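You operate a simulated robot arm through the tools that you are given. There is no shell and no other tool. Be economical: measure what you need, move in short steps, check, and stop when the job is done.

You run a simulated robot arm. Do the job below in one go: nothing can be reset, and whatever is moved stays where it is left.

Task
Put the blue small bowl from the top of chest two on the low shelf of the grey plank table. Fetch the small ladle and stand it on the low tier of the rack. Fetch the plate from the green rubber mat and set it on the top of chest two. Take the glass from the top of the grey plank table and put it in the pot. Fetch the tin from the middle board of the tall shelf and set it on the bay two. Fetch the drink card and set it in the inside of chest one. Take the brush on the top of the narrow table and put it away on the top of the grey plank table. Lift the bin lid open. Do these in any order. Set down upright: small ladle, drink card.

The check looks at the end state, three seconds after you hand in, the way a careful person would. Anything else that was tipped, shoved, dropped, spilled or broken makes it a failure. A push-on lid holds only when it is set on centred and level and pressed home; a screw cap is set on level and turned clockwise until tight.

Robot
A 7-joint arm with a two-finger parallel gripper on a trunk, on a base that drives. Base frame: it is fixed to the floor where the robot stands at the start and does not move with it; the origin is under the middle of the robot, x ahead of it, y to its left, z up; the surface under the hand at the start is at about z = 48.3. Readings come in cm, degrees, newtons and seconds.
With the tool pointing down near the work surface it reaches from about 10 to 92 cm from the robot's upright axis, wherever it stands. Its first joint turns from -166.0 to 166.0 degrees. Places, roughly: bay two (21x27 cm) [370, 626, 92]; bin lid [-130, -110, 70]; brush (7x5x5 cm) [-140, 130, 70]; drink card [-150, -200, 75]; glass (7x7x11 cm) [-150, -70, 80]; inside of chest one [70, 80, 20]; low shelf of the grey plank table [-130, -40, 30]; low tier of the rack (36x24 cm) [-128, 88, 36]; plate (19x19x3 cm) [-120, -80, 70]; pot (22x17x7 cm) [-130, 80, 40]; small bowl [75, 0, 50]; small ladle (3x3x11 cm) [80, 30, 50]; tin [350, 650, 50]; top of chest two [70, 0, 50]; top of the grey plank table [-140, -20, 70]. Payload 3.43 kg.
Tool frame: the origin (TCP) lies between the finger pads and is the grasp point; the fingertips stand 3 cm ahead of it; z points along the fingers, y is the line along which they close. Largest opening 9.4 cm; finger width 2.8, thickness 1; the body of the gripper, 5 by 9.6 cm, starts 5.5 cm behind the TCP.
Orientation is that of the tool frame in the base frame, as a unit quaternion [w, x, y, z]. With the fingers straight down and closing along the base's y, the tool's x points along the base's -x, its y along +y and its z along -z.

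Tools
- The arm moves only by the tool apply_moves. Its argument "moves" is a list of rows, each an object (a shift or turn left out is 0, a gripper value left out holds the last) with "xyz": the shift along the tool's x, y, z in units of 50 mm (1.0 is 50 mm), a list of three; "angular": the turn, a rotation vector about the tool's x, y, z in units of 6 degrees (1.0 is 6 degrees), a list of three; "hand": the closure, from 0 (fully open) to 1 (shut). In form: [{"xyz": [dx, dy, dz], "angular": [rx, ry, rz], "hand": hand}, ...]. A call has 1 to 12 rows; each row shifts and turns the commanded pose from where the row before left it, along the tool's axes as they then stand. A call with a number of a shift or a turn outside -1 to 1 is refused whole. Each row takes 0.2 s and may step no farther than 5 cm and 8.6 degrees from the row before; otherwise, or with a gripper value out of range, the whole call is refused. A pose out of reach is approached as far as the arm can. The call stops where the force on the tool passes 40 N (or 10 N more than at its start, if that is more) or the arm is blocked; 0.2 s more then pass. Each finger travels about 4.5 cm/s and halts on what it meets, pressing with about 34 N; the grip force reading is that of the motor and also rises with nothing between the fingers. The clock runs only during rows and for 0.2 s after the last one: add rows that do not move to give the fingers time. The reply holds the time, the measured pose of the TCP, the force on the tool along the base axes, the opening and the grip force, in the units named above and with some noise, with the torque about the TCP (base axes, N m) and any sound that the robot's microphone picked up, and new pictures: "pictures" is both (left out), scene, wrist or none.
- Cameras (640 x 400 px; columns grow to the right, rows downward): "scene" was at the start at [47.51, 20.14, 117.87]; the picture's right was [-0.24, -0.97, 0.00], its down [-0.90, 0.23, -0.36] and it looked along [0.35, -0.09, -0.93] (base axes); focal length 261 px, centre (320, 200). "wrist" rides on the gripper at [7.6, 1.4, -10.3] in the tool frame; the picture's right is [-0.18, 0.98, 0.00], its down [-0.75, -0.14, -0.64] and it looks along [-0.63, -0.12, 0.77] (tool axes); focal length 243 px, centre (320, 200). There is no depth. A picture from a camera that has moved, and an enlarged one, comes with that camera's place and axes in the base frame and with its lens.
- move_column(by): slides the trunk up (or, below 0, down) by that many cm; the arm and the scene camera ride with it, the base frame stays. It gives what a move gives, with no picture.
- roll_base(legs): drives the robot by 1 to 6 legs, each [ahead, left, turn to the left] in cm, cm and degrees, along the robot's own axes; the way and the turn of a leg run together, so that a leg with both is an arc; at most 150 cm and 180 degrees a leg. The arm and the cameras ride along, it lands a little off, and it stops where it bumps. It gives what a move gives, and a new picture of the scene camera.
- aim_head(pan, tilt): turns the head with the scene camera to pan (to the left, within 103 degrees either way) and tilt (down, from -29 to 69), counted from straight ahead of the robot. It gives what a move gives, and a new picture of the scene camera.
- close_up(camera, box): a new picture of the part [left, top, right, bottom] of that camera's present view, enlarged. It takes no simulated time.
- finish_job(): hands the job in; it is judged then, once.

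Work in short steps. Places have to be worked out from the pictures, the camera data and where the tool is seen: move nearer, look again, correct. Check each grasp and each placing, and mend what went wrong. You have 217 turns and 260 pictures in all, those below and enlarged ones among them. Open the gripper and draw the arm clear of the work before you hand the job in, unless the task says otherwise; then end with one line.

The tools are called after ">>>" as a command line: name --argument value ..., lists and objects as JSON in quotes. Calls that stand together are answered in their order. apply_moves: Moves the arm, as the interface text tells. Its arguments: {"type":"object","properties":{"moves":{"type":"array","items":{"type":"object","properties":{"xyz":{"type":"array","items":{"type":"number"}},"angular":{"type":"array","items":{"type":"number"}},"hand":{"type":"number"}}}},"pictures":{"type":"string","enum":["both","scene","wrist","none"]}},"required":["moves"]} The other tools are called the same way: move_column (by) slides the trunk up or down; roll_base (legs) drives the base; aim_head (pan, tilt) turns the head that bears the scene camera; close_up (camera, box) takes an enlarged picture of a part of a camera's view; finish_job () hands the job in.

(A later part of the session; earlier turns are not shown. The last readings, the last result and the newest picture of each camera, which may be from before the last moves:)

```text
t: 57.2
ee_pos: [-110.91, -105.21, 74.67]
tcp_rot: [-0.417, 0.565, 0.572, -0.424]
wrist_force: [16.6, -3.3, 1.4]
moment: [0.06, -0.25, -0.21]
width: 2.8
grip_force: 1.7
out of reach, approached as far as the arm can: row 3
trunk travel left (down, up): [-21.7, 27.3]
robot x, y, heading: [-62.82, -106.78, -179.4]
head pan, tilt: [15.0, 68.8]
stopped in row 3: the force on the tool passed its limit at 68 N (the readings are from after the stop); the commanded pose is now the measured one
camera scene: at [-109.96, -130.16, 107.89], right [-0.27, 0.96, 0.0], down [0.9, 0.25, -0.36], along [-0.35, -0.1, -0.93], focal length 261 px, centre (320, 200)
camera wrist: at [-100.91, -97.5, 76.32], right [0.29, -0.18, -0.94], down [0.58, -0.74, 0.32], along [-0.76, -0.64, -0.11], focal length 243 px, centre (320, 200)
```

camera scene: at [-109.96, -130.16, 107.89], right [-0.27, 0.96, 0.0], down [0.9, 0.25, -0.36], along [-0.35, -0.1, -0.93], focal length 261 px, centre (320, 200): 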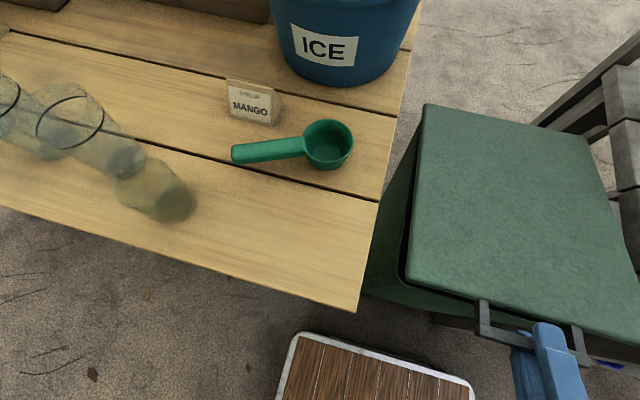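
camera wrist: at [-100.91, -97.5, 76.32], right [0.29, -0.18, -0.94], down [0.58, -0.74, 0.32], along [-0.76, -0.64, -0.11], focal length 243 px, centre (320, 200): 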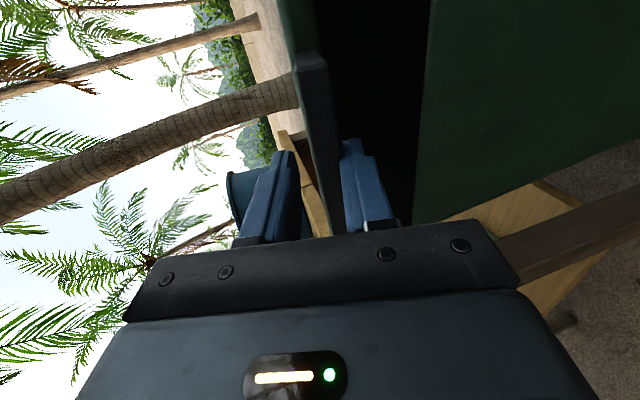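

The lid has started to open but the arm ran out of reach upward. I use the trunk for the rise, with the arm correcting forward.

>>> move_column --by 5

>>> apply_moves --moves '[{"xyz": [0, 0.09, 0.27]}, {"angular": [-1, 0, 0]}]'

```text
t: 58.1
ee_pos: [-111.1, -105.4, 79.83]
tcp_rot: [-0.418, 0.564, 0.572, -0.425]
wrist_force: [0.7, -0.8, -1.6]
moment: [-0.07, -0.05, -0.03]
width: 2.7
grip_force: 0.5
trunk travel left (down, up): [-26.7, 22.3]
robot x, y, heading: [-62.28, -106.62, -179.5]
head pan, tilt: [15.0, 68.8]
```

```text
t: 58.6
ee_pos: [-111.89, -105.36, 78.61]
tcp_rot: [-0.407, 0.573, 0.58, -0.413]
wrist_force: [15.1, -4.1, 2.6]
moment: [0.12, -0.23, -0.2]
width: 2.77
grip_force: 0.8
out of reach, approached as far as the arm can: row 2
trunk travel left (down, up): [-26.7, 22.3]
robot x, y, heading: [-62.63, -107.14, -179.1]
head pan, tilt: [15.0, 68.8]
stopped in row 2: the force on the tool passed its limit at 47 N (the readings are from after the stop); the commanded pose is now the measured one
camera scene: at [-109.92, -130.17, 112.89], right [-0.27, 0.96, 0.0], down [0.9, 0.25, -0.36], along [-0.35, -0.1, -0.93], focal length 261 px, centre (320, 200)
camera wrist: at [-101.89, -97.57, 80.64], right [0.32, -0.18, -0.93], down [0.57, -0.75, 0.34], along [-0.75, -0.64, -0.14], focal length 243 px, centre (320, 200)
```

scene: 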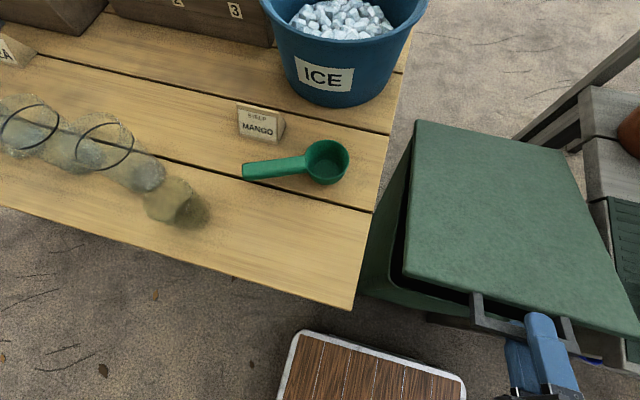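
wrist: 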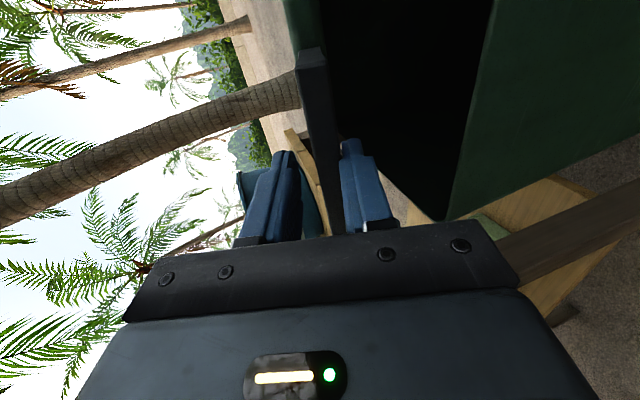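

The wrist can't pitch further here, so I open wider and straddle the lid edge, letting the lower finger carry the lid, then raise and advance.

>>> apply_moves --moves '[{"hand": 0.2}, {}, {}, {"xyz": [0, 0, 0.3]}, {"xyz": [0, 0, 0.3]}]' --pictures "none"

>>> move_column --by 8

>>> apply_moves --moves '[{"xyz": [0, 0, 0.4]}]'

```text
t: 59.6
ee_pos: [-112.06, -105.33, 78.13]
tcp_rot: [-0.404, 0.576, 0.581, -0.41]
wrist_force: [16.4, -3.5, 2.2]
moment: [0.04, -0.63, -0.17]
width: 7.71
grip_force: 1.7
trunk travel left (down, up): [-26.7, 22.3]
robot x, y, heading: [-62.7, -106.57, -179.4]
head pan, tilt: [15.0, 68.8]
stopped in row 4: the force on the tool passed its limit at 73 N (the readings are from after the stop); the commanded pose is now the measured one
```

```text
t: 60.7
ee_pos: [-112.31, -105.39, 86.21]
tcp_rot: [-0.404, 0.575, 0.581, -0.41]
wrist_force: [0.3, 0.1, -1.4]
moment: [-0.02, -0.07, -0.04]
width: 7.58
grip_force: 1.0
trunk travel left (down, up): [-34.7, 14.3]
robot x, y, heading: [-62.57, -106.46, -179.5]
head pan, tilt: [15.0, 68.8]
```

```text
t: 61.1
ee_pos: [-114.22, -105.4, 85.44]
tcp_rot: [-0.405, 0.575, 0.581, -0.41]
wrist_force: [1.2, -1.1, -0.7]
moment: [-0.03, -0.04, 0.02]
width: 7.62
grip_force: 0.8
trunk travel left (down, up): [-34.7, 14.3]
robot x, y, heading: [-62.47, -106.68, -179.3]
head pan, tilt: [15.0, 68.8]
camera scene: at [-109.95, -130.17, 120.87], right [-0.27, 0.96, 0.0], down [0.9, 0.25, -0.36], along [-0.35, -0.1, -0.93], focal length 261 px, centre (320, 200)
camera wrist: at [-104.16, -97.57, 87.65], right [0.33, -0.18, -0.92], down [0.56, -0.75, 0.35], along [-0.75, -0.64, -0.15], focal length 243 px, centre (320, 200)
```

scene: 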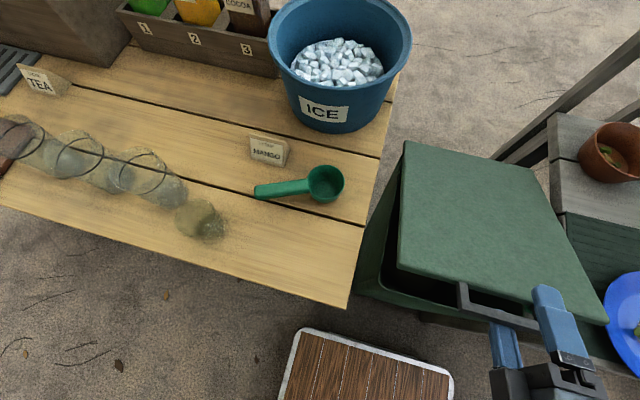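
wrist: 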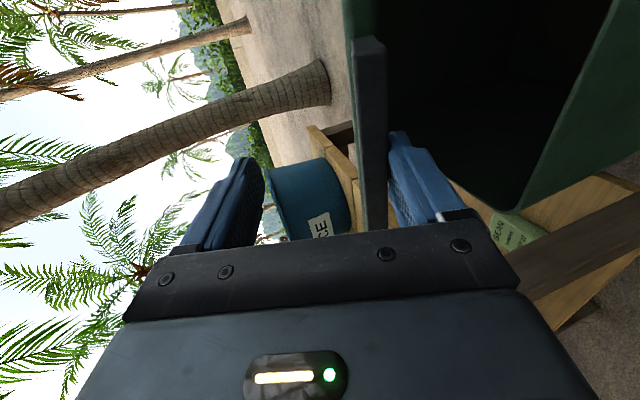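

The lid rests on the lower finger at about 22°. Continue along the arc with arm and pitch now that the arm is more extended.

>>> apply_moves --moves '[{"xyz": [0, -0.75, 0.15]}, {"xyz": [0, -0.6, 0.3], "angular": [-0.8, 0, 0]}, {"xyz": [0, -0.6, 0.3], "angular": [-0.8, 0, 0]}]'

```text
t: 61.6
ee_pos: [-116.89, -105.1, 87.08]
tcp_rot: [-0.398, 0.582, 0.585, -0.401]
wrist_force: [26.9, -1.4, 12.3]
moment: [0.21, -1.05, -0.4]
width: 7.45
grip_force: 0.1
out of reach, approached as far as the arm can: row 1, 2
trunk travel left (down, up): [-34.7, 14.3]
robot x, y, heading: [-62.06, -106.26, -179.1]
head pan, tilt: [15.0, 68.8]
stopped in row 2: the force on the tool passed its limit at 277 N (the readings are from after the stop); the commanded pose is now the measured one
camera scene: at [-109.82, -130.17, 120.94], right [-0.27, 0.96, 0.0], down [0.9, 0.25, -0.36], along [-0.35, -0.1, -0.93], focal length 261 px, centre (320, 200)
camera wrist: at [-106.87, -97.29, 89.39], right [0.36, -0.18, -0.92], down [0.55, -0.75, 0.36], along [-0.75, -0.64, -0.17], focal length 243 px, centre (320, 200)
```

scene: 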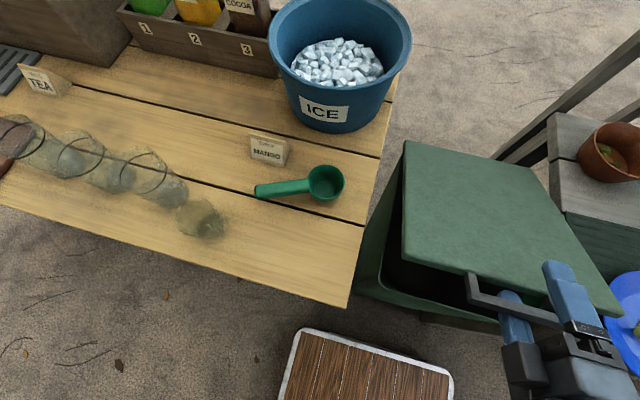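
wrist: 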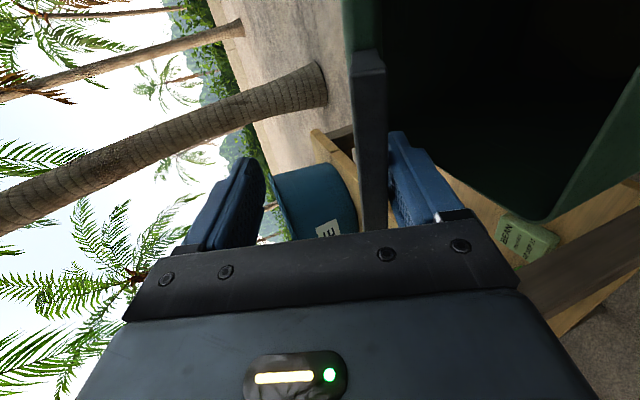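

The arm can't rise with the wrist so close in, so I let the trunk raise and the base advance alternately, with the lower finger carrying the bar.

>>> move_column --by 4

>>> roll_base --legs '[[2.5, 0, 0]]'

>>> move_column --by 4

>>> apply_moves --moves '[{}]'

```text
t: 62.5
ee_pos: [-116.85, -105.13, 90.89]
tcp_rot: [-0.397, 0.581, 0.587, -0.402]
wrist_force: [0.3, -0.1, -1.0]
moment: [0.01, -0.04, -0.03]
width: 7.59
grip_force: 1.1
trunk travel left (down, up): [-38.7, 10.3]
robot x, y, heading: [-62.55, -106.64, -179.3]
head pan, tilt: [15.0, 68.8]
```

```text
t: 63.4
ee_pos: [-119.11, -105.12, 91.16]
tcp_rot: [-0.397, 0.58, 0.586, -0.402]
wrist_force: [10.3, 0.3, 5.3]
moment: [0.04, -0.47, -0.11]
width: 7.46
grip_force: 0.1
trunk travel left (down, up): [-38.7, 10.3]
robot x, y, heading: [-64.84, -106.43, -179.2]
head pan, tilt: [15.0, 68.8]
stopped in leg 1: the force on the tool passed its limit at 50 N (the readings are from after the stop); the commanded pose is now the measured one
camera scene: at [-112.13, -130.2, 124.88], right [-0.27, 0.96, 0.0], down [0.9, 0.25, -0.36], along [-0.35, -0.1, -0.93], focal length 261 px, centre (320, 200)
```

scene: 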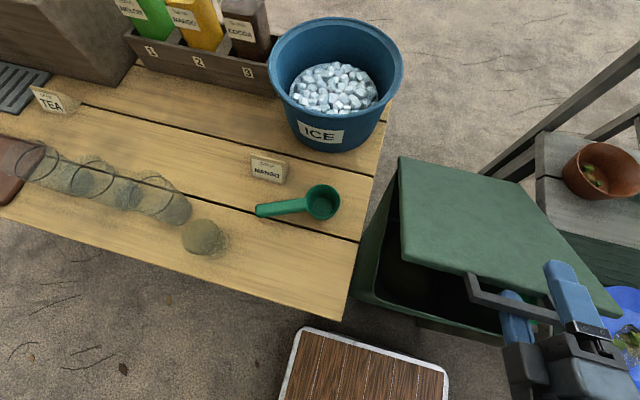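

```text
t: 64.2
ee_pos: [-119.17, -105.02, 95.06]
tcp_rot: [-0.399, 0.58, 0.586, -0.402]
wrist_force: [0.0, 0.1, -0.9]
moment: [0.0, -0.04, -0.01]
width: 7.59
grip_force: 0.1
trunk travel left (down, up): [-42.7, 6.3]
robot x, y, heading: [-65.0, -107.05, -179.6]
head pan, tilt: [15.0, 68.8]
```

```text
t: 64.6
ee_pos: [-119.15, -105.22, 95.05]
tcp_rot: [-0.398, 0.58, 0.586, -0.402]
wrist_force: [0.7, -0.4, -0.1]
moment: [-0.02, -0.03, -0.01]
width: 7.57
grip_force: 0.4
trunk travel left (down, up): [-42.7, 6.3]
robot x, y, heading: [-64.75, -106.56, -179.7]
head pan, tilt: [15.0, 68.8]
camera scene: at [-112.18, -130.2, 128.87], right [-0.27, 0.96, 0.0], down [0.9, 0.25, -0.36], along [-0.35, -0.1, -0.93], focal length 261 px, centre (320, 200)
camera wrist: at [-109.21, -97.33, 97.45], right [0.36, -0.18, -0.92], down [0.56, -0.75, 0.36], along [-0.75, -0.64, -0.17], focal length 243 px, centre (320, 200)
```

scene: 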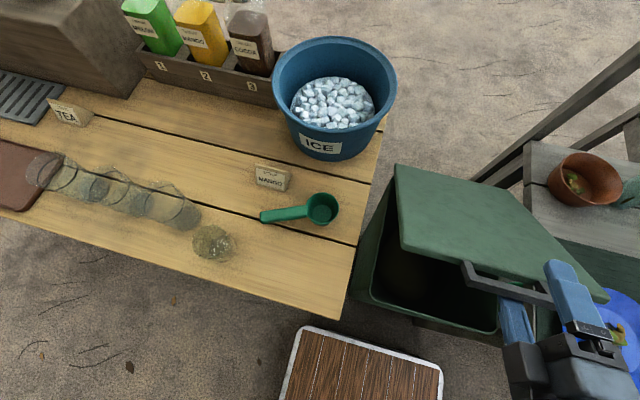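
wrist: 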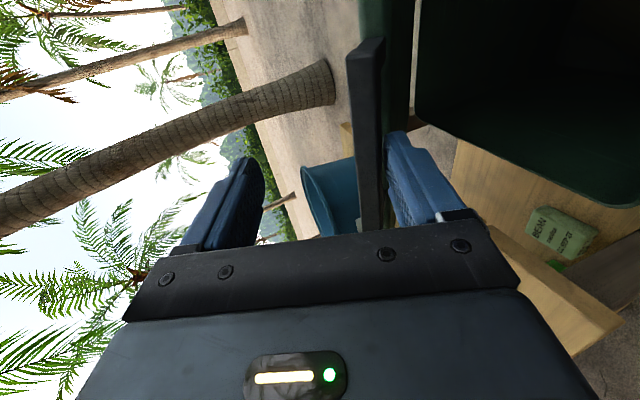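

Lid at about 40°, force near zero. Continue alternately.

>>> move_column --by 3

>>> roll_base --legs '[[3, 0, 0]]'

>>> move_column --by 3

>>> roll_base --legs '[[2, 0, 0]]'

>>> apply_moves --moves '[{}]' --pictures "wrist"

```text
t: 65.3
ee_pos: [-119.13, -105.09, 98.22]
tcp_rot: [-0.398, 0.58, 0.586, -0.402]
wrist_force: [6.3, 0.0, 4.7]
moment: [0.04, -0.34, -0.11]
width: 7.4
grip_force: 0.0
trunk travel left (down, up): [-45.7, 3.3]
robot x, y, heading: [-64.75, -106.91, -178.9]
head pan, tilt: [15.0, 68.8]
```

```text
t: 66.1
ee_pos: [-119.65, -105.11, 98.64]
tcp_rot: [-0.4, 0.577, 0.585, -0.405]
wrist_force: [23.5, 1.0, 21.2]
moment: [0.29, -1.02, -0.33]
width: 6.93
grip_force: 0.1
trunk travel left (down, up): [-45.7, 3.3]
robot x, y, heading: [-65.71, -106.58, -179.4]
head pan, tilt: [15.0, 68.8]
stopped in leg 1: the force on the tool passed its limit at 65 N (the readings are from after the stop); the commanded pose is now the measured one
camera scene: at [-112.73, -130.2, 131.91], right [-0.27, 0.96, 0.0], down [0.9, 0.25, -0.36], along [-0.35, -0.1, -0.93], focal length 261 px, centre (320, 200)
```

scene: 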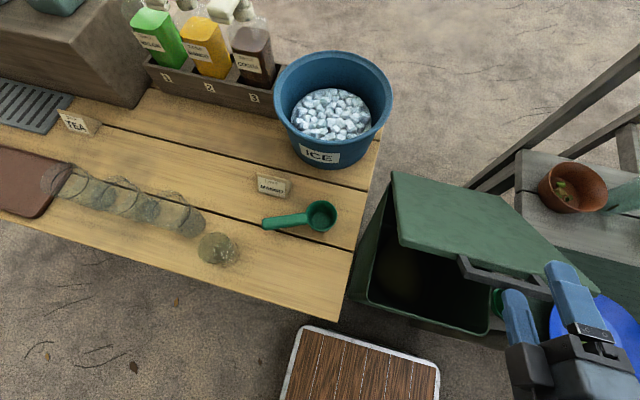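

```text
t: 66.8
ee_pos: [-119.87, -105.1, 101.47]
tcp_rot: [-0.4, 0.578, 0.586, -0.403]
wrist_force: [0.5, -0.6, -0.3]
moment: [0.0, 0.0, 0.03]
width: 7.53
grip_force: 0.0
trunk travel left (down, up): [-48.7, 0.3]
robot x, y, heading: [-65.56, -106.93, -179.4]
head pan, tilt: [15.0, 68.8]
```

```text
t: 67.6
ee_pos: [-121.96, -105.16, 101.56]
tcp_rot: [-0.399, 0.578, 0.585, -0.404]
wrist_force: [0.3, 1.1, 0.3]
moment: [0.0, 0.01, -0.03]
width: 7.52
grip_force: 0.0
trunk travel left (down, up): [-48.7, 0.3]
robot x, y, heading: [-67.55, -106.84, -179.5]
head pan, tilt: [15.0, 68.8]
camera scene: at [-114.93, -130.24, 134.88], right [-0.27, 0.96, 0.0], down [0.9, 0.25, -0.36], along [-0.35, -0.1, -0.93], focal length 261 px, centre (320, 200)
```

scene: 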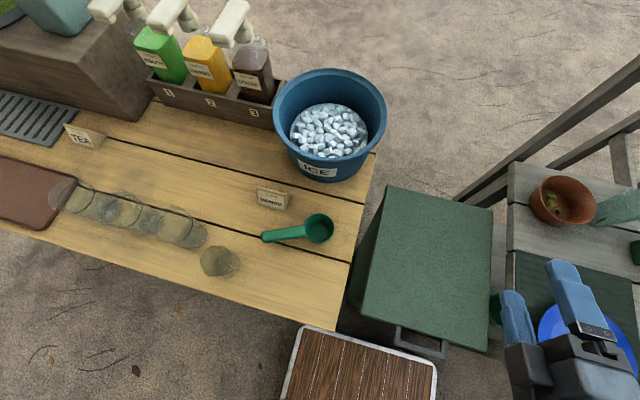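

```text
t: 68.0
ee_pos: [-121.89, -105.13, 101.5]
tcp_rot: [-0.4, 0.578, 0.586, -0.404]
wrist_force: [-0.4, -0.3, 0.1]
moment: [-0.01, 0.02, 0.03]
width: 7.5
grip_force: 0.0
trunk travel left (down, up): [-48.7, 0.3]
robot x, y, heading: [-67.75, -106.83, -179.3]
head pan, tilt: [15.0, 68.8]
camera wrist: at [-111.95, -97.37, 103.78], right [0.35, -0.18, -0.92], down [0.56, -0.75, 0.36], along [-0.75, -0.64, -0.16], focal length 243 px, centre (320, 200)
```

wrist: 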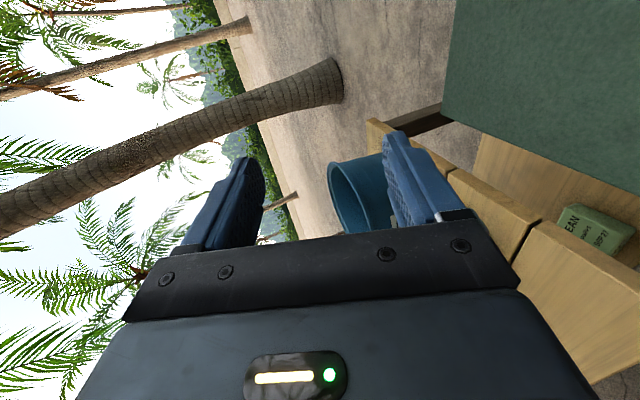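

The lid slipped off the fingertips and fell shut again. I'll back off for a better arm posture: trunk stays high, the arm reaches lower and farther.

>>> roll_base --legs '[[-27, 0, -0.5]]'

>>> apply_moves --moves '[{"xyz": [0, 0.93, -0.37]}, {"xyz": [0, 0.93, -0.37]}, {"xyz": [0, 0.93, -0.37]}, {"xyz": [0, 0.93, -0.37]}, {"xyz": [0, 0.93, -0.37]}, {"xyz": [0, 0.93, -0.37]}, {"xyz": [0, 0.79, -0.3], "angular": [0.8, 0, 0]}, {"angular": [0.8, 0, 0]}, {"angular": [0.8, 0, 0]}]'

```text
t: 70.0
ee_pos: [-94.21, -104.42, 101.42]
tcp_rot: [-0.402, 0.581, 0.583, -0.401]
wrist_force: [-0.6, 0.0, 0.4]
moment: [0.01, -0.01, 0.02]
width: 7.51
grip_force: 0.2
trunk travel left (down, up): [-48.7, 0.3]
robot x, y, heading: [-39.54, -106.78, -180.0]
head pan, tilt: [15.0, 68.8]
camera scene: at [-87.44, -129.6, 134.87], right [-0.26, 0.97, 0.0], down [0.9, 0.24, -0.36], along [-0.35, -0.09, -0.93], focal length 261 px, centre (320, 200)
```

scene: 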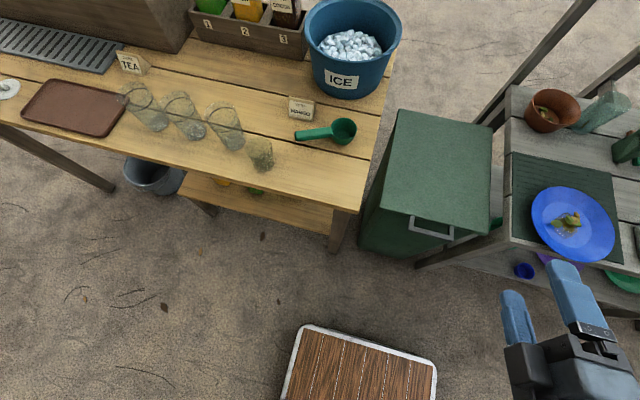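

```text
t: 72.0
ee_pos: [-71.08, -104.24, 75.96]
tcp_rot: [-0.472, 0.526, 0.528, -0.471]
wrist_force: [1.2, 0.4, -0.1]
moment: [0.02, -0.03, 0.01]
width: 7.51
grip_force: 0.0
trunk travel left (down, up): [-48.7, 0.3]
robot x, y, heading: [-39.94, -106.63, -179.9]
head pan, tilt: [15.0, 68.8]
camera scene: at [-87.42, -129.6, 134.88], right [-0.26, 0.97, 0.0], down [0.9, 0.24, -0.36], along [-0.35, -0.09, -0.93], focal length 261 px, centre (320, 200)
camera wrist: at [-60.81, -96.63, 75.79], right [0.11, -0.18, -0.98], down [0.62, -0.75, 0.21], along [-0.77, -0.63, 0.03], focal length 243 px, centre (320, 200)
```

scene: 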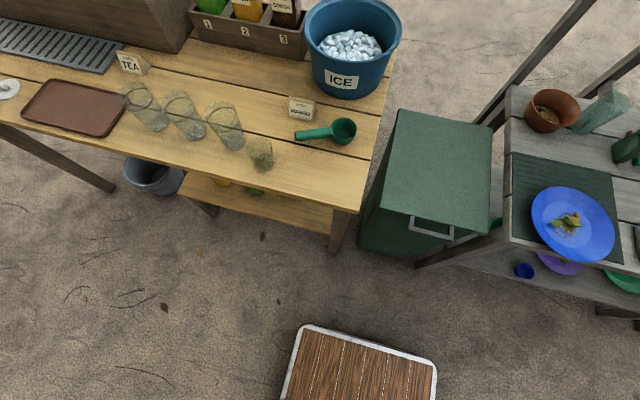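
wrist: 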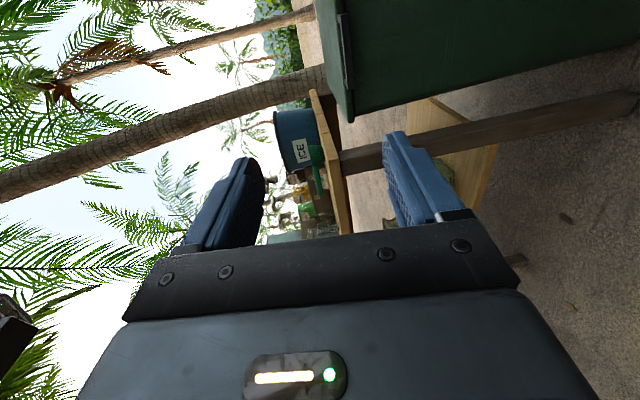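

I drifted back along with the descent; now go down to bar height and forward to just short of the bar.

>>> apply_moves --moves '[{"xyz": [-0.2, 0.51, 0.4]}, {"xyz": [0, 0.51, 0.75]}, {"xyz": [0, 0, 0.95]}, {"xyz": [0, 0, 0.95]}, {"xyz": [0, 0, 0.95]}, {"xyz": [0, 0, 0.95]}, {"xyz": [0, 0, 0.95]}, {"xyz": [0, 0, 0.95]}]'

```text
t: 73.8
ee_pos: [-104.55, -105.54, 67.42]
tcp_rot: [-0.472, 0.526, 0.528, -0.472]
wrist_force: [0.5, 0.3, 0.9]
moment: [0.0, 0.0, -0.01]
width: 7.5
grip_force: 0.1
trunk travel left (down, up): [-48.7, 0.3]
robot x, y, heading: [-39.54, -106.48, -179.6]
head pan, tilt: [15.0, 68.8]
camera scene: at [-87.4, -129.61, 134.89], right [-0.26, 0.97, 0.0], down [0.9, 0.24, -0.36], along [-0.35, -0.09, -0.93], focal length 261 px, centre (320, 200)
camera wrist: at [-94.22, -97.9, 67.13], right [0.11, -0.18, -0.98], down [0.62, -0.75, 0.21], along [-0.77, -0.63, 0.03], focal length 243 px, centre (320, 200)
```

scene: 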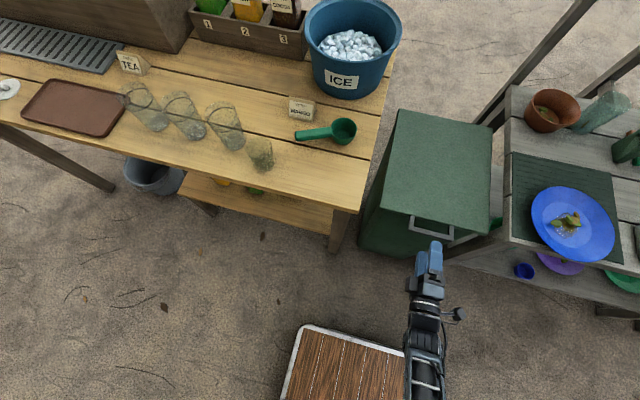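
wrist: 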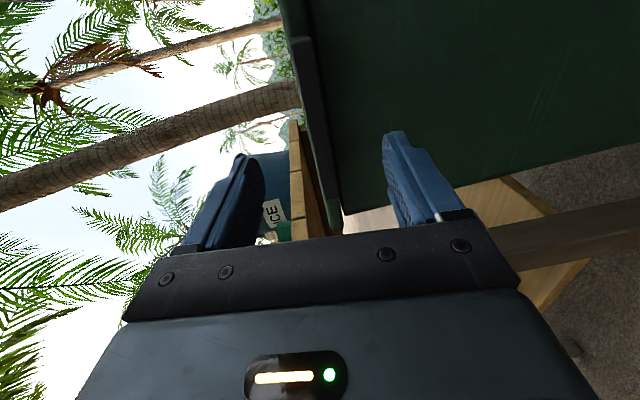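

Advance 5.5 cm around the bar and close loosely again.

>>> apply_moves --moves '[{"xyz": [0, 0, 0.55]}, {"xyz": [0, 0, 0.52]}, {"hand": 0.74}, {}, {}, {}]' --pictures "wrist"

```text
t: 75.2
ee_pos: [-109.84, -105.39, 66.77]
tcp_rot: [-0.471, 0.526, 0.527, -0.472]
wrist_force: [-0.2, 0.8, -0.4]
moment: [0.03, 0.0, -0.01]
width: 2.43
grip_force: 0.0
trunk travel left (down, up): [-48.7, 0.3]
robot x, y, heading: [-39.83, -106.55, -180.0]
head pan, tilt: [15.0, 68.8]
camera wrist: at [-99.57, -97.78, 66.53], right [0.11, -0.18, -0.98], down [0.62, -0.75, 0.21], along [-0.77, -0.63, 0.03], focal length 243 px, centre (320, 200)
```

wrist: 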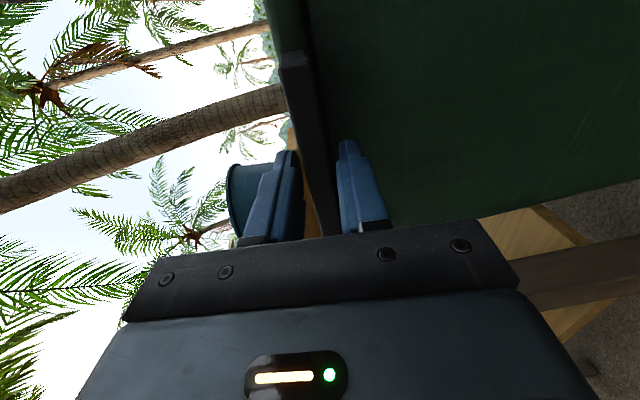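

Follow the arc again, first 24°.

>>> apply_moves --moves '[{"xyz": [0, -0.778, -0.048], "angular": [-1, 0, 0]}, {"xyz": [0, -0.778, -0.048], "angular": [-1, 0, 0]}, {"xyz": [0, -0.778, -0.048], "angular": [-1, 0, 0]}, {"xyz": [0, -0.778, -0.048], "angular": [-1, 0, 0]}]'

```text
t: 76.2
ee_pos: [-113.1, -105.3, 82.22]
tcp_rot: [-0.351, 0.614, 0.614, -0.352]
wrist_force: [0.1, -0.5, -1.8]
moment: [-0.02, -0.01, -0.02]
width: 2.49
grip_force: 0.2
trunk travel left (down, up): [-48.7, 0.3]
robot x, y, heading: [-39.67, -106.39, -179.7]
head pan, tilt: [15.0, 68.8]
camera scene: at [-87.42, -129.6, 134.87], right [-0.26, 0.97, 0.0], down [0.9, 0.24, -0.36], along [-0.35, -0.09, -0.93], focal length 261 px, centre (320, 200)
camera wrist: at [-103.54, -97.54, 86.26], right [0.5, -0.18, -0.85], down [0.48, -0.75, 0.45], along [-0.72, -0.63, -0.29], focal length 243 px, centre (320, 200)
```

scene: 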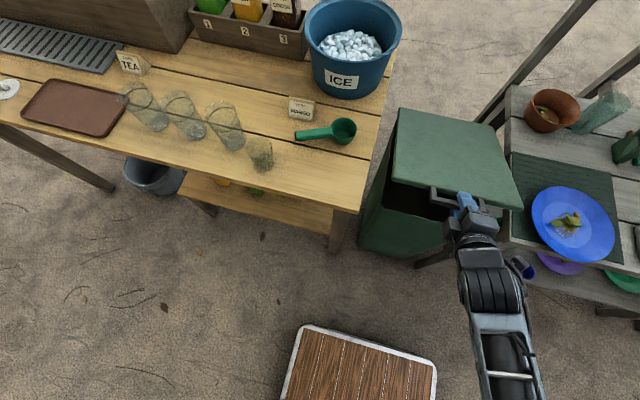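
wrist: 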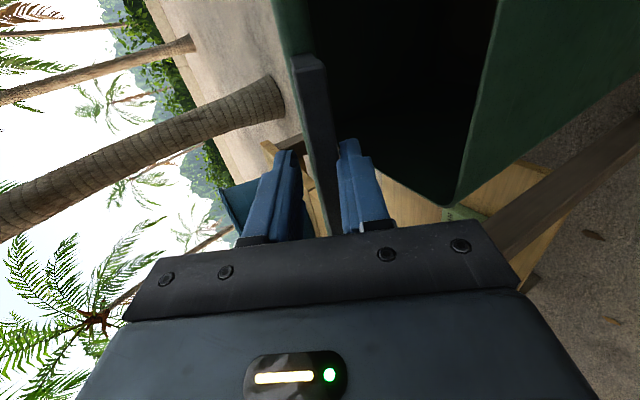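

Smooth and little force. Continue another 30°.

>>> apply_moves --moves '[{"xyz": [0, -0.778, -0.048], "angular": [-1, 0, 0]}, {"xyz": [0, -0.778, -0.048], "angular": [-1, 0, 0]}, {"xyz": [0, -0.778, -0.048], "angular": [-1, 0, 0]}, {"xyz": [0, -0.778, -0.048], "angular": [-1, 0, 0]}, {"xyz": [0, -0.778, -0.048], "angular": [-1, 0, 0]}]'

```text
t: 77.1
ee_pos: [-120.01, -105.48, 92.79]
tcp_rot: [-0.24, 0.665, 0.665, -0.239]
wrist_force: [19.3, -1.1, 14.2]
moment: [-0.34, -0.36, -0.11]
width: 2.77
grip_force: 3.1
trunk travel left (down, up): [-48.7, 0.3]
robot x, y, heading: [-39.33, -106.59, -180.0]
head pan, tilt: [15.0, 68.8]
stopped in row 4: the force on the tool passed its limit at 44 N (the readings are from after the stop); the commanded pose is now the measured one
camera scene: at [-87.3, -129.58, 134.92], right [-0.26, 0.97, 0.0], down [0.9, 0.24, -0.36], along [-0.35, -0.09, -0.93], focal length 261 px, centre (320, 200)
camera wrist: at [-112.41, -97.78, 99.75], right [0.76, -0.18, -0.63], down [0.3, -0.76, 0.58], along [-0.58, -0.63, -0.52], focal length 243 px, centre (320, 200)
```

scene: 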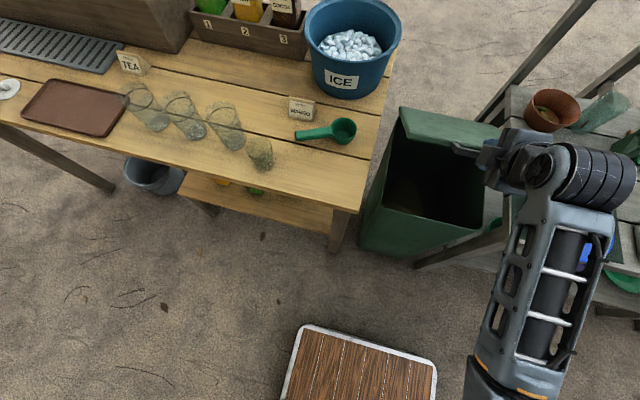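
wrist: 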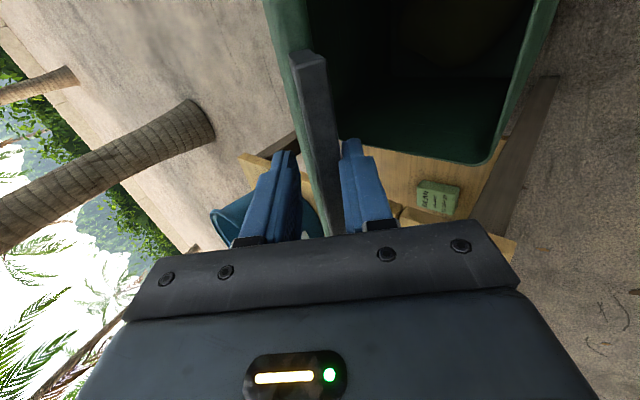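

Following well at ~44°; there is a radial push, so I ease outward 1 cm and then go on with the arc.

>>> apply_moves --moves '[{"xyz": [0, 0, -0.2]}, {"xyz": [0, -0.5, -0.03], "angular": [-0.64, 0, 0]}, {"xyz": [0, -0.5, -0.03], "angular": [-0.64, 0, 0]}]' --pictures "wrist"

```text
t: 77.9
ee_pos: [-123.4, -105.37, 96.49]
tcp_rot: [-0.195, 0.68, 0.68, -0.193]
wrist_force: [1.7, -0.7, -0.6]
moment: [-0.02, 0.04, -0.04]
width: 2.52
grip_force: 0.3
trunk travel left (down, up): [-48.7, 0.3]
robot x, y, heading: [-39.66, -106.33, -179.9]
head pan, tilt: [15.0, 68.8]
camera wrist: at [-116.8, -97.76, 104.6], right [0.84, -0.18, -0.52], down [0.22, -0.76, 0.62], along [-0.5, -0.63, -0.59], focal length 243 px, centre (320, 200)
```

wrist: 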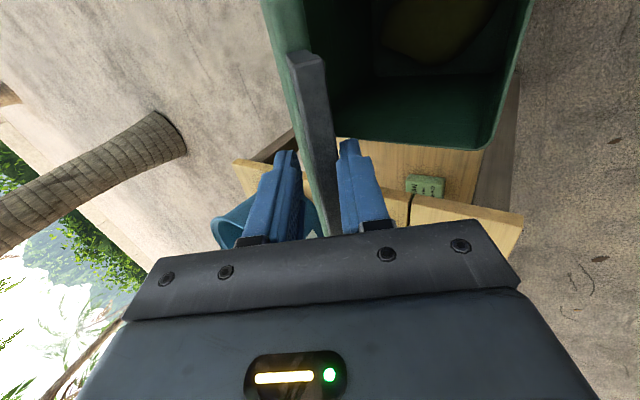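

Good, 51°. Continue a bit with smaller steps.

>>> apply_moves --moves '[{"xyz": [0, -0.5, -0.04], "angular": [-0.64, 0, 0]}, {"xyz": [0, -0.5, -0.04], "angular": [-0.64, 0, 0]}, {"xyz": [0, -0.5, -0.04], "angular": [-0.64, 0, 0]}]' --pictures "wrist"

```text
t: 78.7
ee_pos: [-129.58, -105.27, 100.91]
tcp_rot: [-0.126, 0.697, 0.695, -0.123]
wrist_force: [0.5, -0.1, -0.1]
moment: [-0.03, 0.03, -0.03]
width: 2.5
grip_force: 0.5
trunk travel left (down, up): [-48.7, 0.3]
robot x, y, heading: [-40.16, -106.21, -180.0]
head pan, tilt: [15.0, 68.8]
camera wrist: at [-124.7, -97.71, 110.01], right [0.92, -0.18, -0.34], down [0.09, -0.76, 0.65], along [-0.38, -0.63, -0.68], focal length 243 px, centre (320, 200)
```

wrist: 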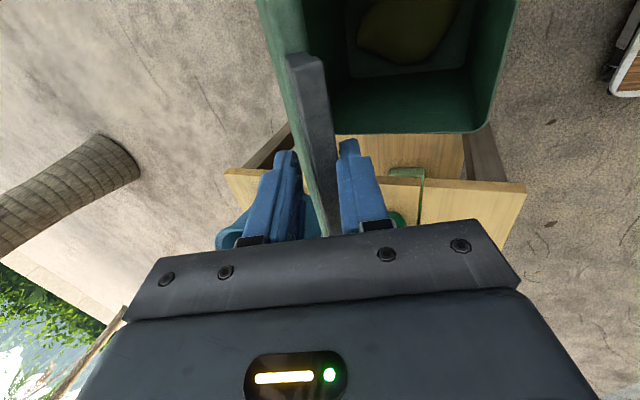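

At 63° and near full reach. Now nudge the base forward in small steps, with the arm rising and pitching between.

>>> apply_moves --moves '[{"xyz": [0, 0, -0.2], "angular": [-0.5, 0, 0]}]' --pictures "none"

>>> roll_base --legs '[[3, 0, 0]]'

>>> apply_moves --moves '[{"xyz": [0, 0, -0.15], "angular": [-0.6, 0, 0]}]' --pictures "none"

>>> roll_base --legs '[[3, 0, 0]]'

>>> apply_moves --moves '[{"xyz": [0, 0, -0.1], "angular": [-0.6, 0, 0]}]' --pictures "wrist"

```text
t: 79.1
ee_pos: [-129.18, -105.43, 101.67]
tcp_rot: [-0.107, 0.699, 0.699, -0.105]
wrist_force: [0.2, -0.5, 0.8]
moment: [-0.02, -0.01, -0.01]
width: 2.45
grip_force: 0.5
trunk travel left (down, up): [-48.7, 0.3]
robot x, y, heading: [-39.69, -106.49, -179.8]
head pan, tilt: [15.0, 68.8]
```

```text
t: 80.1
ee_pos: [-132.33, -105.29, 102.47]
tcp_rot: [-0.112, 0.699, 0.698, -0.11]
wrist_force: [6.2, 0.8, 10.1]
moment: [-0.02, -0.12, 0.13]
width: 2.59
grip_force: 1.1
trunk travel left (down, up): [-48.7, 0.3]
robot x, y, heading: [-42.3, -106.48, -180.1]
head pan, tilt: [15.0, 68.8]
stopped in leg 1: the force on the tool passed its limit at 46 N (the readings are from after the stop); the commanded pose is now the measured one
camera scene: at [-90.45, -129.56, 134.88], right [-0.26, 0.97, 0.0], down [0.9, 0.24, -0.36], along [-0.35, -0.09, -0.93], focal length 261 px, centre (320, 200)
```

scene: 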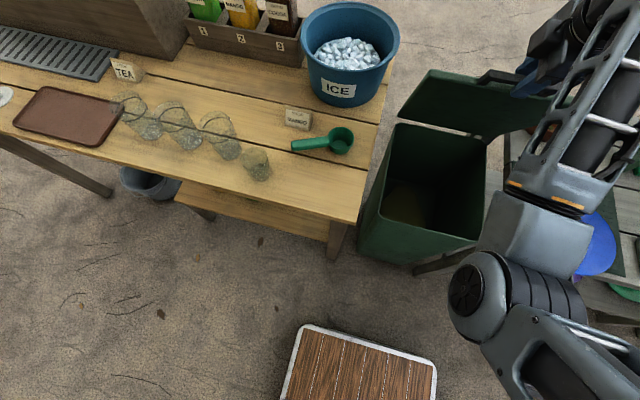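

```text
t: 80.5
ee_pos: [-132.17, -105.44, 102.99]
tcp_rot: [-0.089, 0.702, 0.702, -0.086]
wrist_force: [1.0, -0.2, 0.5]
moment: [-0.03, 0.01, 0.0]
width: 2.49
grip_force: 0.4
trunk travel left (down, up): [-48.7, 0.3]
robot x, y, heading: [-42.75, -106.39, -179.8]
head pan, tilt: [15.0, 68.8]
```

```text
t: 81.5
ee_pos: [-135.37, -105.43, 103.72]
tcp_rot: [-0.094, 0.701, 0.701, -0.091]
wrist_force: [5.0, 0.7, 9.7]
moment: [-0.03, -0.1, 0.06]
width: 2.55
grip_force: 1.1
trunk travel left (down, up): [-48.7, 0.3]
robot x, y, heading: [-45.33, -106.61, -179.8]
head pan, tilt: [15.0, 68.8]
stopped in leg 1: the force on the tool passed its limit at 46 N (the readings are from after the stop); the commanded pose is now the measured one
camera scene: at [-93.36, -129.59, 134.87], right [-0.26, 0.97, 0.0], down [0.9, 0.24, -0.36], along [-0.35, -0.09, -0.93], focal length 261 px, centre (320, 200)
```

scene: 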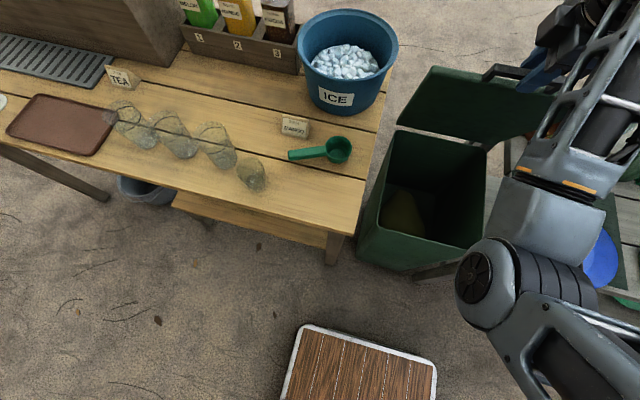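

```text
t: 81.9
ee_pos: [-135.38, -105.12, 104.06]
tcp_rot: [-0.077, 0.705, 0.702, -0.073]
wrist_force: [-0.3, 0.2, -0.4]
moment: [0.0, 0.03, 0.0]
width: 2.48
grip_force: 0.9
trunk travel left (down, up): [-48.7, 0.3]
robot x, y, heading: [-46.04, -107.03, -179.6]
head pan, tilt: [15.0, 68.8]
camera wrist: at [-131.84, -97.54, 113.95], right [0.96, -0.19, -0.21], down [-0.01, -0.76, 0.65], along [-0.28, -0.63, -0.73], focal length 243 px, centre (320, 200)
```

wrist: 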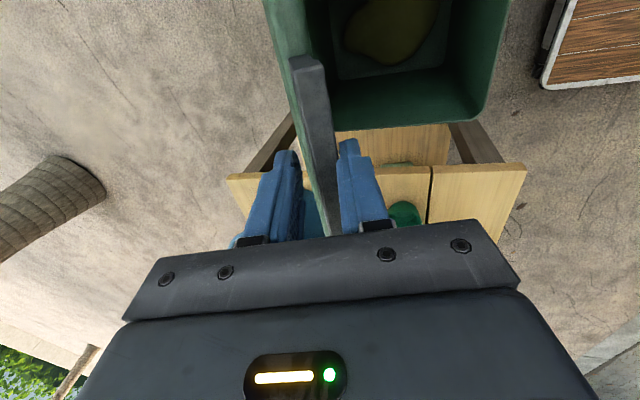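

At ~73°. Repeat the same steps past vertical.

>>> roll_base --legs '[[3.5, 0, 0]]'

>>> apply_moves --moves '[{"xyz": [0, 0, -0.1], "angular": [-0.8, 0, 0]}]' --pictures "none"

>>> roll_base --legs '[[3.5, 0, 0]]'

>>> apply_moves --moves '[{"xyz": [0, 0, 0.0], "angular": [-0.8, 0, 0]}]' --pictures "none"

>>> roll_base --legs '[[3.5, 0, 0]]'

>>> apply_moves --moves '[{"xyz": [0, 0, 0.05], "angular": [-0.8, 0, 0]}]' --pictures "wrist"

```text
t: 82.8
ee_pos: [-138.39, -105.12, 104.96]
tcp_rot: [-0.082, 0.704, 0.701, -0.078]
wrist_force: [4.8, 1.4, 11.2]
moment: [-0.09, -0.11, 0.1]
width: 2.56
grip_force: 0.5
trunk travel left (down, up): [-48.7, 0.3]
robot x, y, heading: [-48.56, -106.25, -180.2]
head pan, tilt: [15.0, 68.8]
stopped in leg 1: the force on the tool passed its limit at 49 N (the readings are from after the stop); the commanded pose is now the measured one
camera scene: at [-96.23, -129.57, 134.88], right [-0.26, 0.97, 0.0], down [0.9, 0.24, -0.36], along [-0.35, -0.09, -0.93], focal length 261 px, centre (320, 200)
```

scene: 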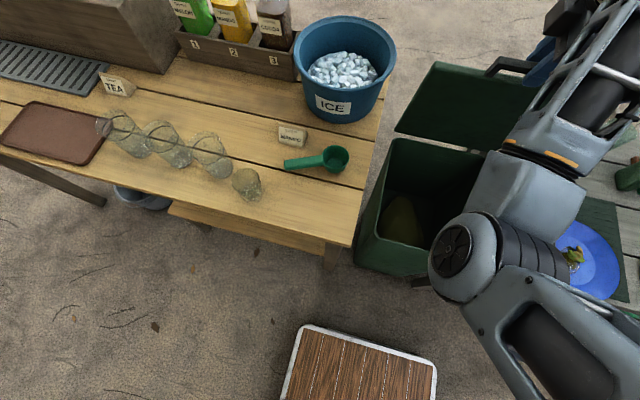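

```text
t: 83.2
ee_pos: [-138.11, -105.21, 105.22]
tcp_rot: [-0.051, 0.707, 0.704, -0.047]
wrist_force: [0.2, 0.5, 0.5]
moment: [-0.01, -0.02, -0.01]
width: 2.49
grip_force: 0.1
trunk travel left (down, up): [-48.7, 0.3]
robot x, y, heading: [-48.41, -106.87, -179.8]
head pan, tilt: [15.0, 68.8]
```

```text
t: 84.2
ee_pos: [-141.8, -105.12, 105.8]
tcp_rot: [-0.056, 0.707, 0.703, -0.051]
wrist_force: [2.4, 0.8, 6.4]
moment: [-0.05, -0.08, 0.03]
width: 2.47
grip_force: 0.5
trunk travel left (down, up): [-48.7, 0.3]
robot x, y, heading: [-52.42, -106.27, -179.8]
head pan, tilt: [15.0, 68.8]
stopped in leg 1: the force on the tool passed its limit at 44 N (the readings are from after the stop); the commanded pose is now the measured one
camera scene: at [-99.77, -129.56, 134.86], right [-0.26, 0.97, 0.0], down [0.9, 0.24, -0.36], along [-0.35, -0.09, -0.93], focal length 261 px, centre (320, 200)
```

scene: 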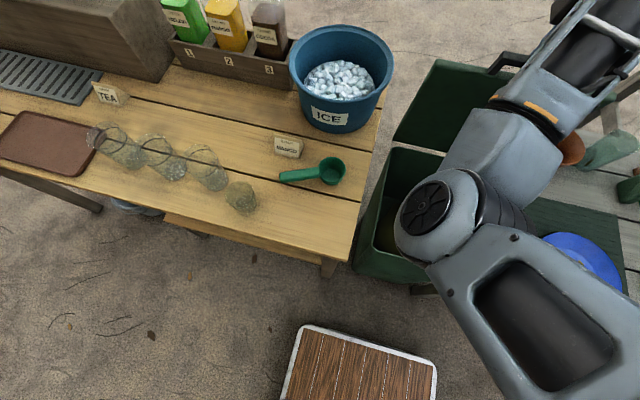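

```text
t: 84.6
ee_pos: [-141.93, -105.11, 105.78]
tcp_rot: [-0.024, 0.709, 0.705, -0.021]
wrist_force: [0.8, -1.5, 2.8]
moment: [-0.09, -0.02, -0.02]
width: 2.49
grip_force: 0.1
trunk travel left (down, up): [-48.7, 0.3]
robot x, y, heading: [-52.35, -106.5, -179.7]
head pan, tilt: [15.0, 68.8]
```

```text
t: 85.5
ee_pos: [-144.81, -105.09, 106.37]
tcp_rot: [-0.029, 0.709, 0.705, -0.025]
wrist_force: [1.0, 1.4, 9.2]
moment: [-0.08, -0.08, 0.06]
width: 2.49
grip_force: 0.2
trunk travel left (down, up): [-48.7, 0.3]
robot x, y, heading: [-54.98, -106.44, -180.0]
head pan, tilt: [15.0, 68.8]
stopped in leg 1: the force on the tool passed its limit at 45 N (the readings are from after the stop); the commanded pose is now the measured one
camera scene: at [-102.62, -129.52, 134.87], right [-0.26, 0.97, 0.0], down [0.9, 0.24, -0.36], along [-0.35, -0.09, -0.93], focal length 261 px, centre (320, 200)
```

scene: 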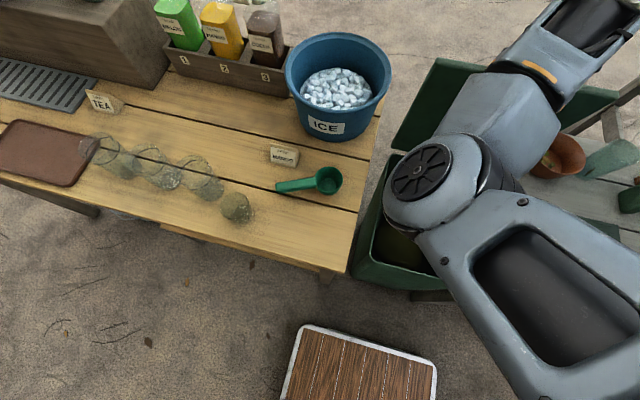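

```text
t: 85.9
ee_pos: [-144.87, -105.13, 106.27]
tcp_rot: [0.0, 0.71, 0.704, 0.005]
wrist_force: [3.3, 0.6, 21.4]
moment: [-0.3, -0.32, -0.29]
width: 2.68
grip_force: 1.9
trunk travel left (down, up): [-48.7, 0.3]
robot x, y, heading: [-54.74, -106.58, -180.1]
head pan, tilt: [15.0, 68.8]
camera wrist: at [-143.49, -97.52, 116.62], right [0.98, -0.19, 0.01], down [-0.15, -0.76, 0.64], along [-0.12, -0.63, -0.77], focal length 243 px, centre (320, 200)
```

wrist: 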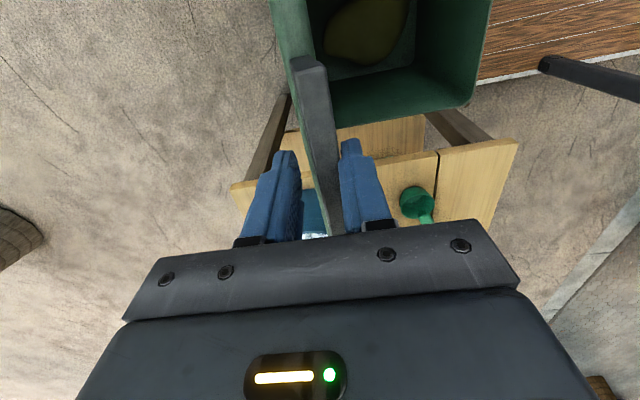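

Near vertical. Ease up a little and push a further ~8 cm over centre.

>>> apply_moves --moves '[{"xyz": [0, 0, -0.1], "angular": [-0.4, 0, 0]}]' --pictures "none"

>>> roll_base --legs '[[4, 0, 0]]'

>>> apply_moves --moves '[{"xyz": [0, 0, 0.05], "angular": [-0.8, 0, 0]}]' --pictures "none"

>>> roll_base --legs '[[4, 0, 0]]'

>>> apply_moves --moves '[{}]' --pictures "wrist"

```text
t: 86.3
ee_pos: [-144.94, -104.99, 106.39]
tcp_rot: [0.017, 0.71, 0.704, 0.021]
wrist_force: [0.2, -0.2, -0.3]
moment: [0.01, 0.02, 0.0]
width: 2.46
grip_force: 0.6
trunk travel left (down, up): [-48.7, 0.3]
robot x, y, heading: [-54.97, -106.71, -179.8]
head pan, tilt: [15.0, 68.8]
```

```text
t: 87.2
ee_pos: [-148.87, -105.06, 106.66]
tcp_rot: [0.014, 0.71, 0.704, 0.02]
wrist_force: [1.5, 0.8, 21.4]
moment: [-0.2, -0.26, -0.01]
width: 2.57
grip_force: 1.1
trunk travel left (down, up): [-48.7, 0.3]
robot x, y, heading: [-58.95, -106.79, -179.7]
head pan, tilt: [15.0, 68.8]
camera scene: at [-106.57, -129.48, 134.92], right [-0.26, 0.97, 0.0], down [0.9, 0.24, -0.36], along [-0.35, -0.09, -0.93], focal length 261 px, centre (320, 200)
```

scene: 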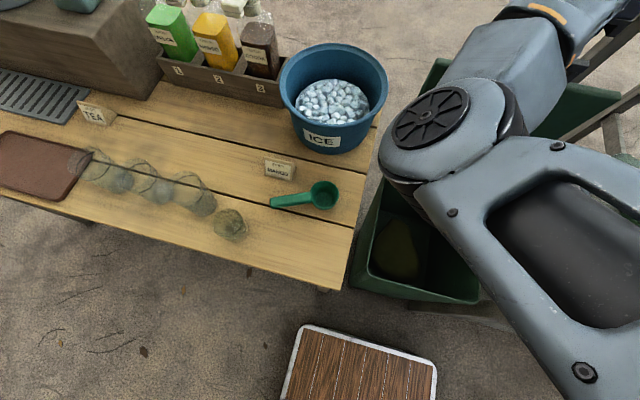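

```text
t: 87.6
ee_pos: [-148.97, -104.99, 106.52]
tcp_rot: [0.044, 0.709, 0.703, 0.048]
wrist_force: [1.2, 1.8, 23.5]
moment: [-0.26, -0.33, 0.23]
width: 2.72
grip_force: 2.1
trunk travel left (down, up): [-48.7, 0.3]
robot x, y, heading: [-59.04, -106.79, -179.8]
head pan, tilt: [15.0, 68.8]
```

```text
t: 88.5
ee_pos: [-152.29, -105.0, 106.7]
tcp_rot: [0.041, 0.709, 0.702, 0.048]
wrist_force: [-0.1, 0.2, 3.9]
moment: [-0.03, -0.04, -0.01]
width: 2.47
grip_force: 0.4
trunk travel left (down, up): [-48.7, 0.3]
robot x, y, heading: [-62.33, -105.98, -179.9]
head pan, tilt: [15.0, 68.8]
stopped in leg 1: the force on the tool passed its limit at 42 N (the readings are from after the stop); the commanded pose is now the measured one
camera scene: at [-109.75, -129.52, 134.85], right [-0.26, 0.97, 0.0], down [0.9, 0.24, -0.36], along [-0.35, -0.09, -0.93], focal length 261 px, centre (320, 200)
```

scene: 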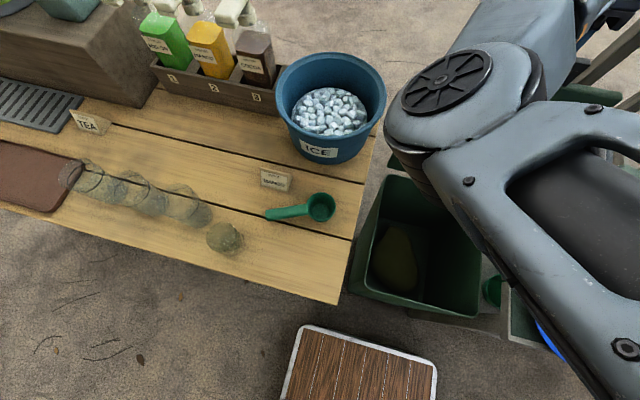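

```text
t: 88.9
ee_pos: [-152.04, -104.95, 106.69]
tcp_rot: [0.042, 0.709, 0.702, 0.047]
wrist_force: [0.2, 0.9, 7.4]
moment: [-0.04, -0.1, 0.06]
width: 2.47
grip_force: 0.2
trunk travel left (down, up): [-48.7, 0.3]
robot x, y, heading: [-62.0, -106.61, -179.7]
head pan, tilt: [15.0, 68.8]
camera wrist: at [-152.1, -97.4, 117.16], right [0.97, -0.19, 0.12], down [-0.23, -0.76, 0.61], along [-0.03, -0.62, -0.78], focal length 243 px, centre (320, 200)
```

wrist: 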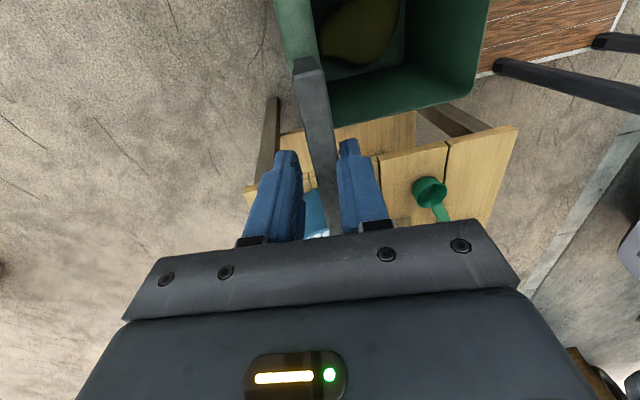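

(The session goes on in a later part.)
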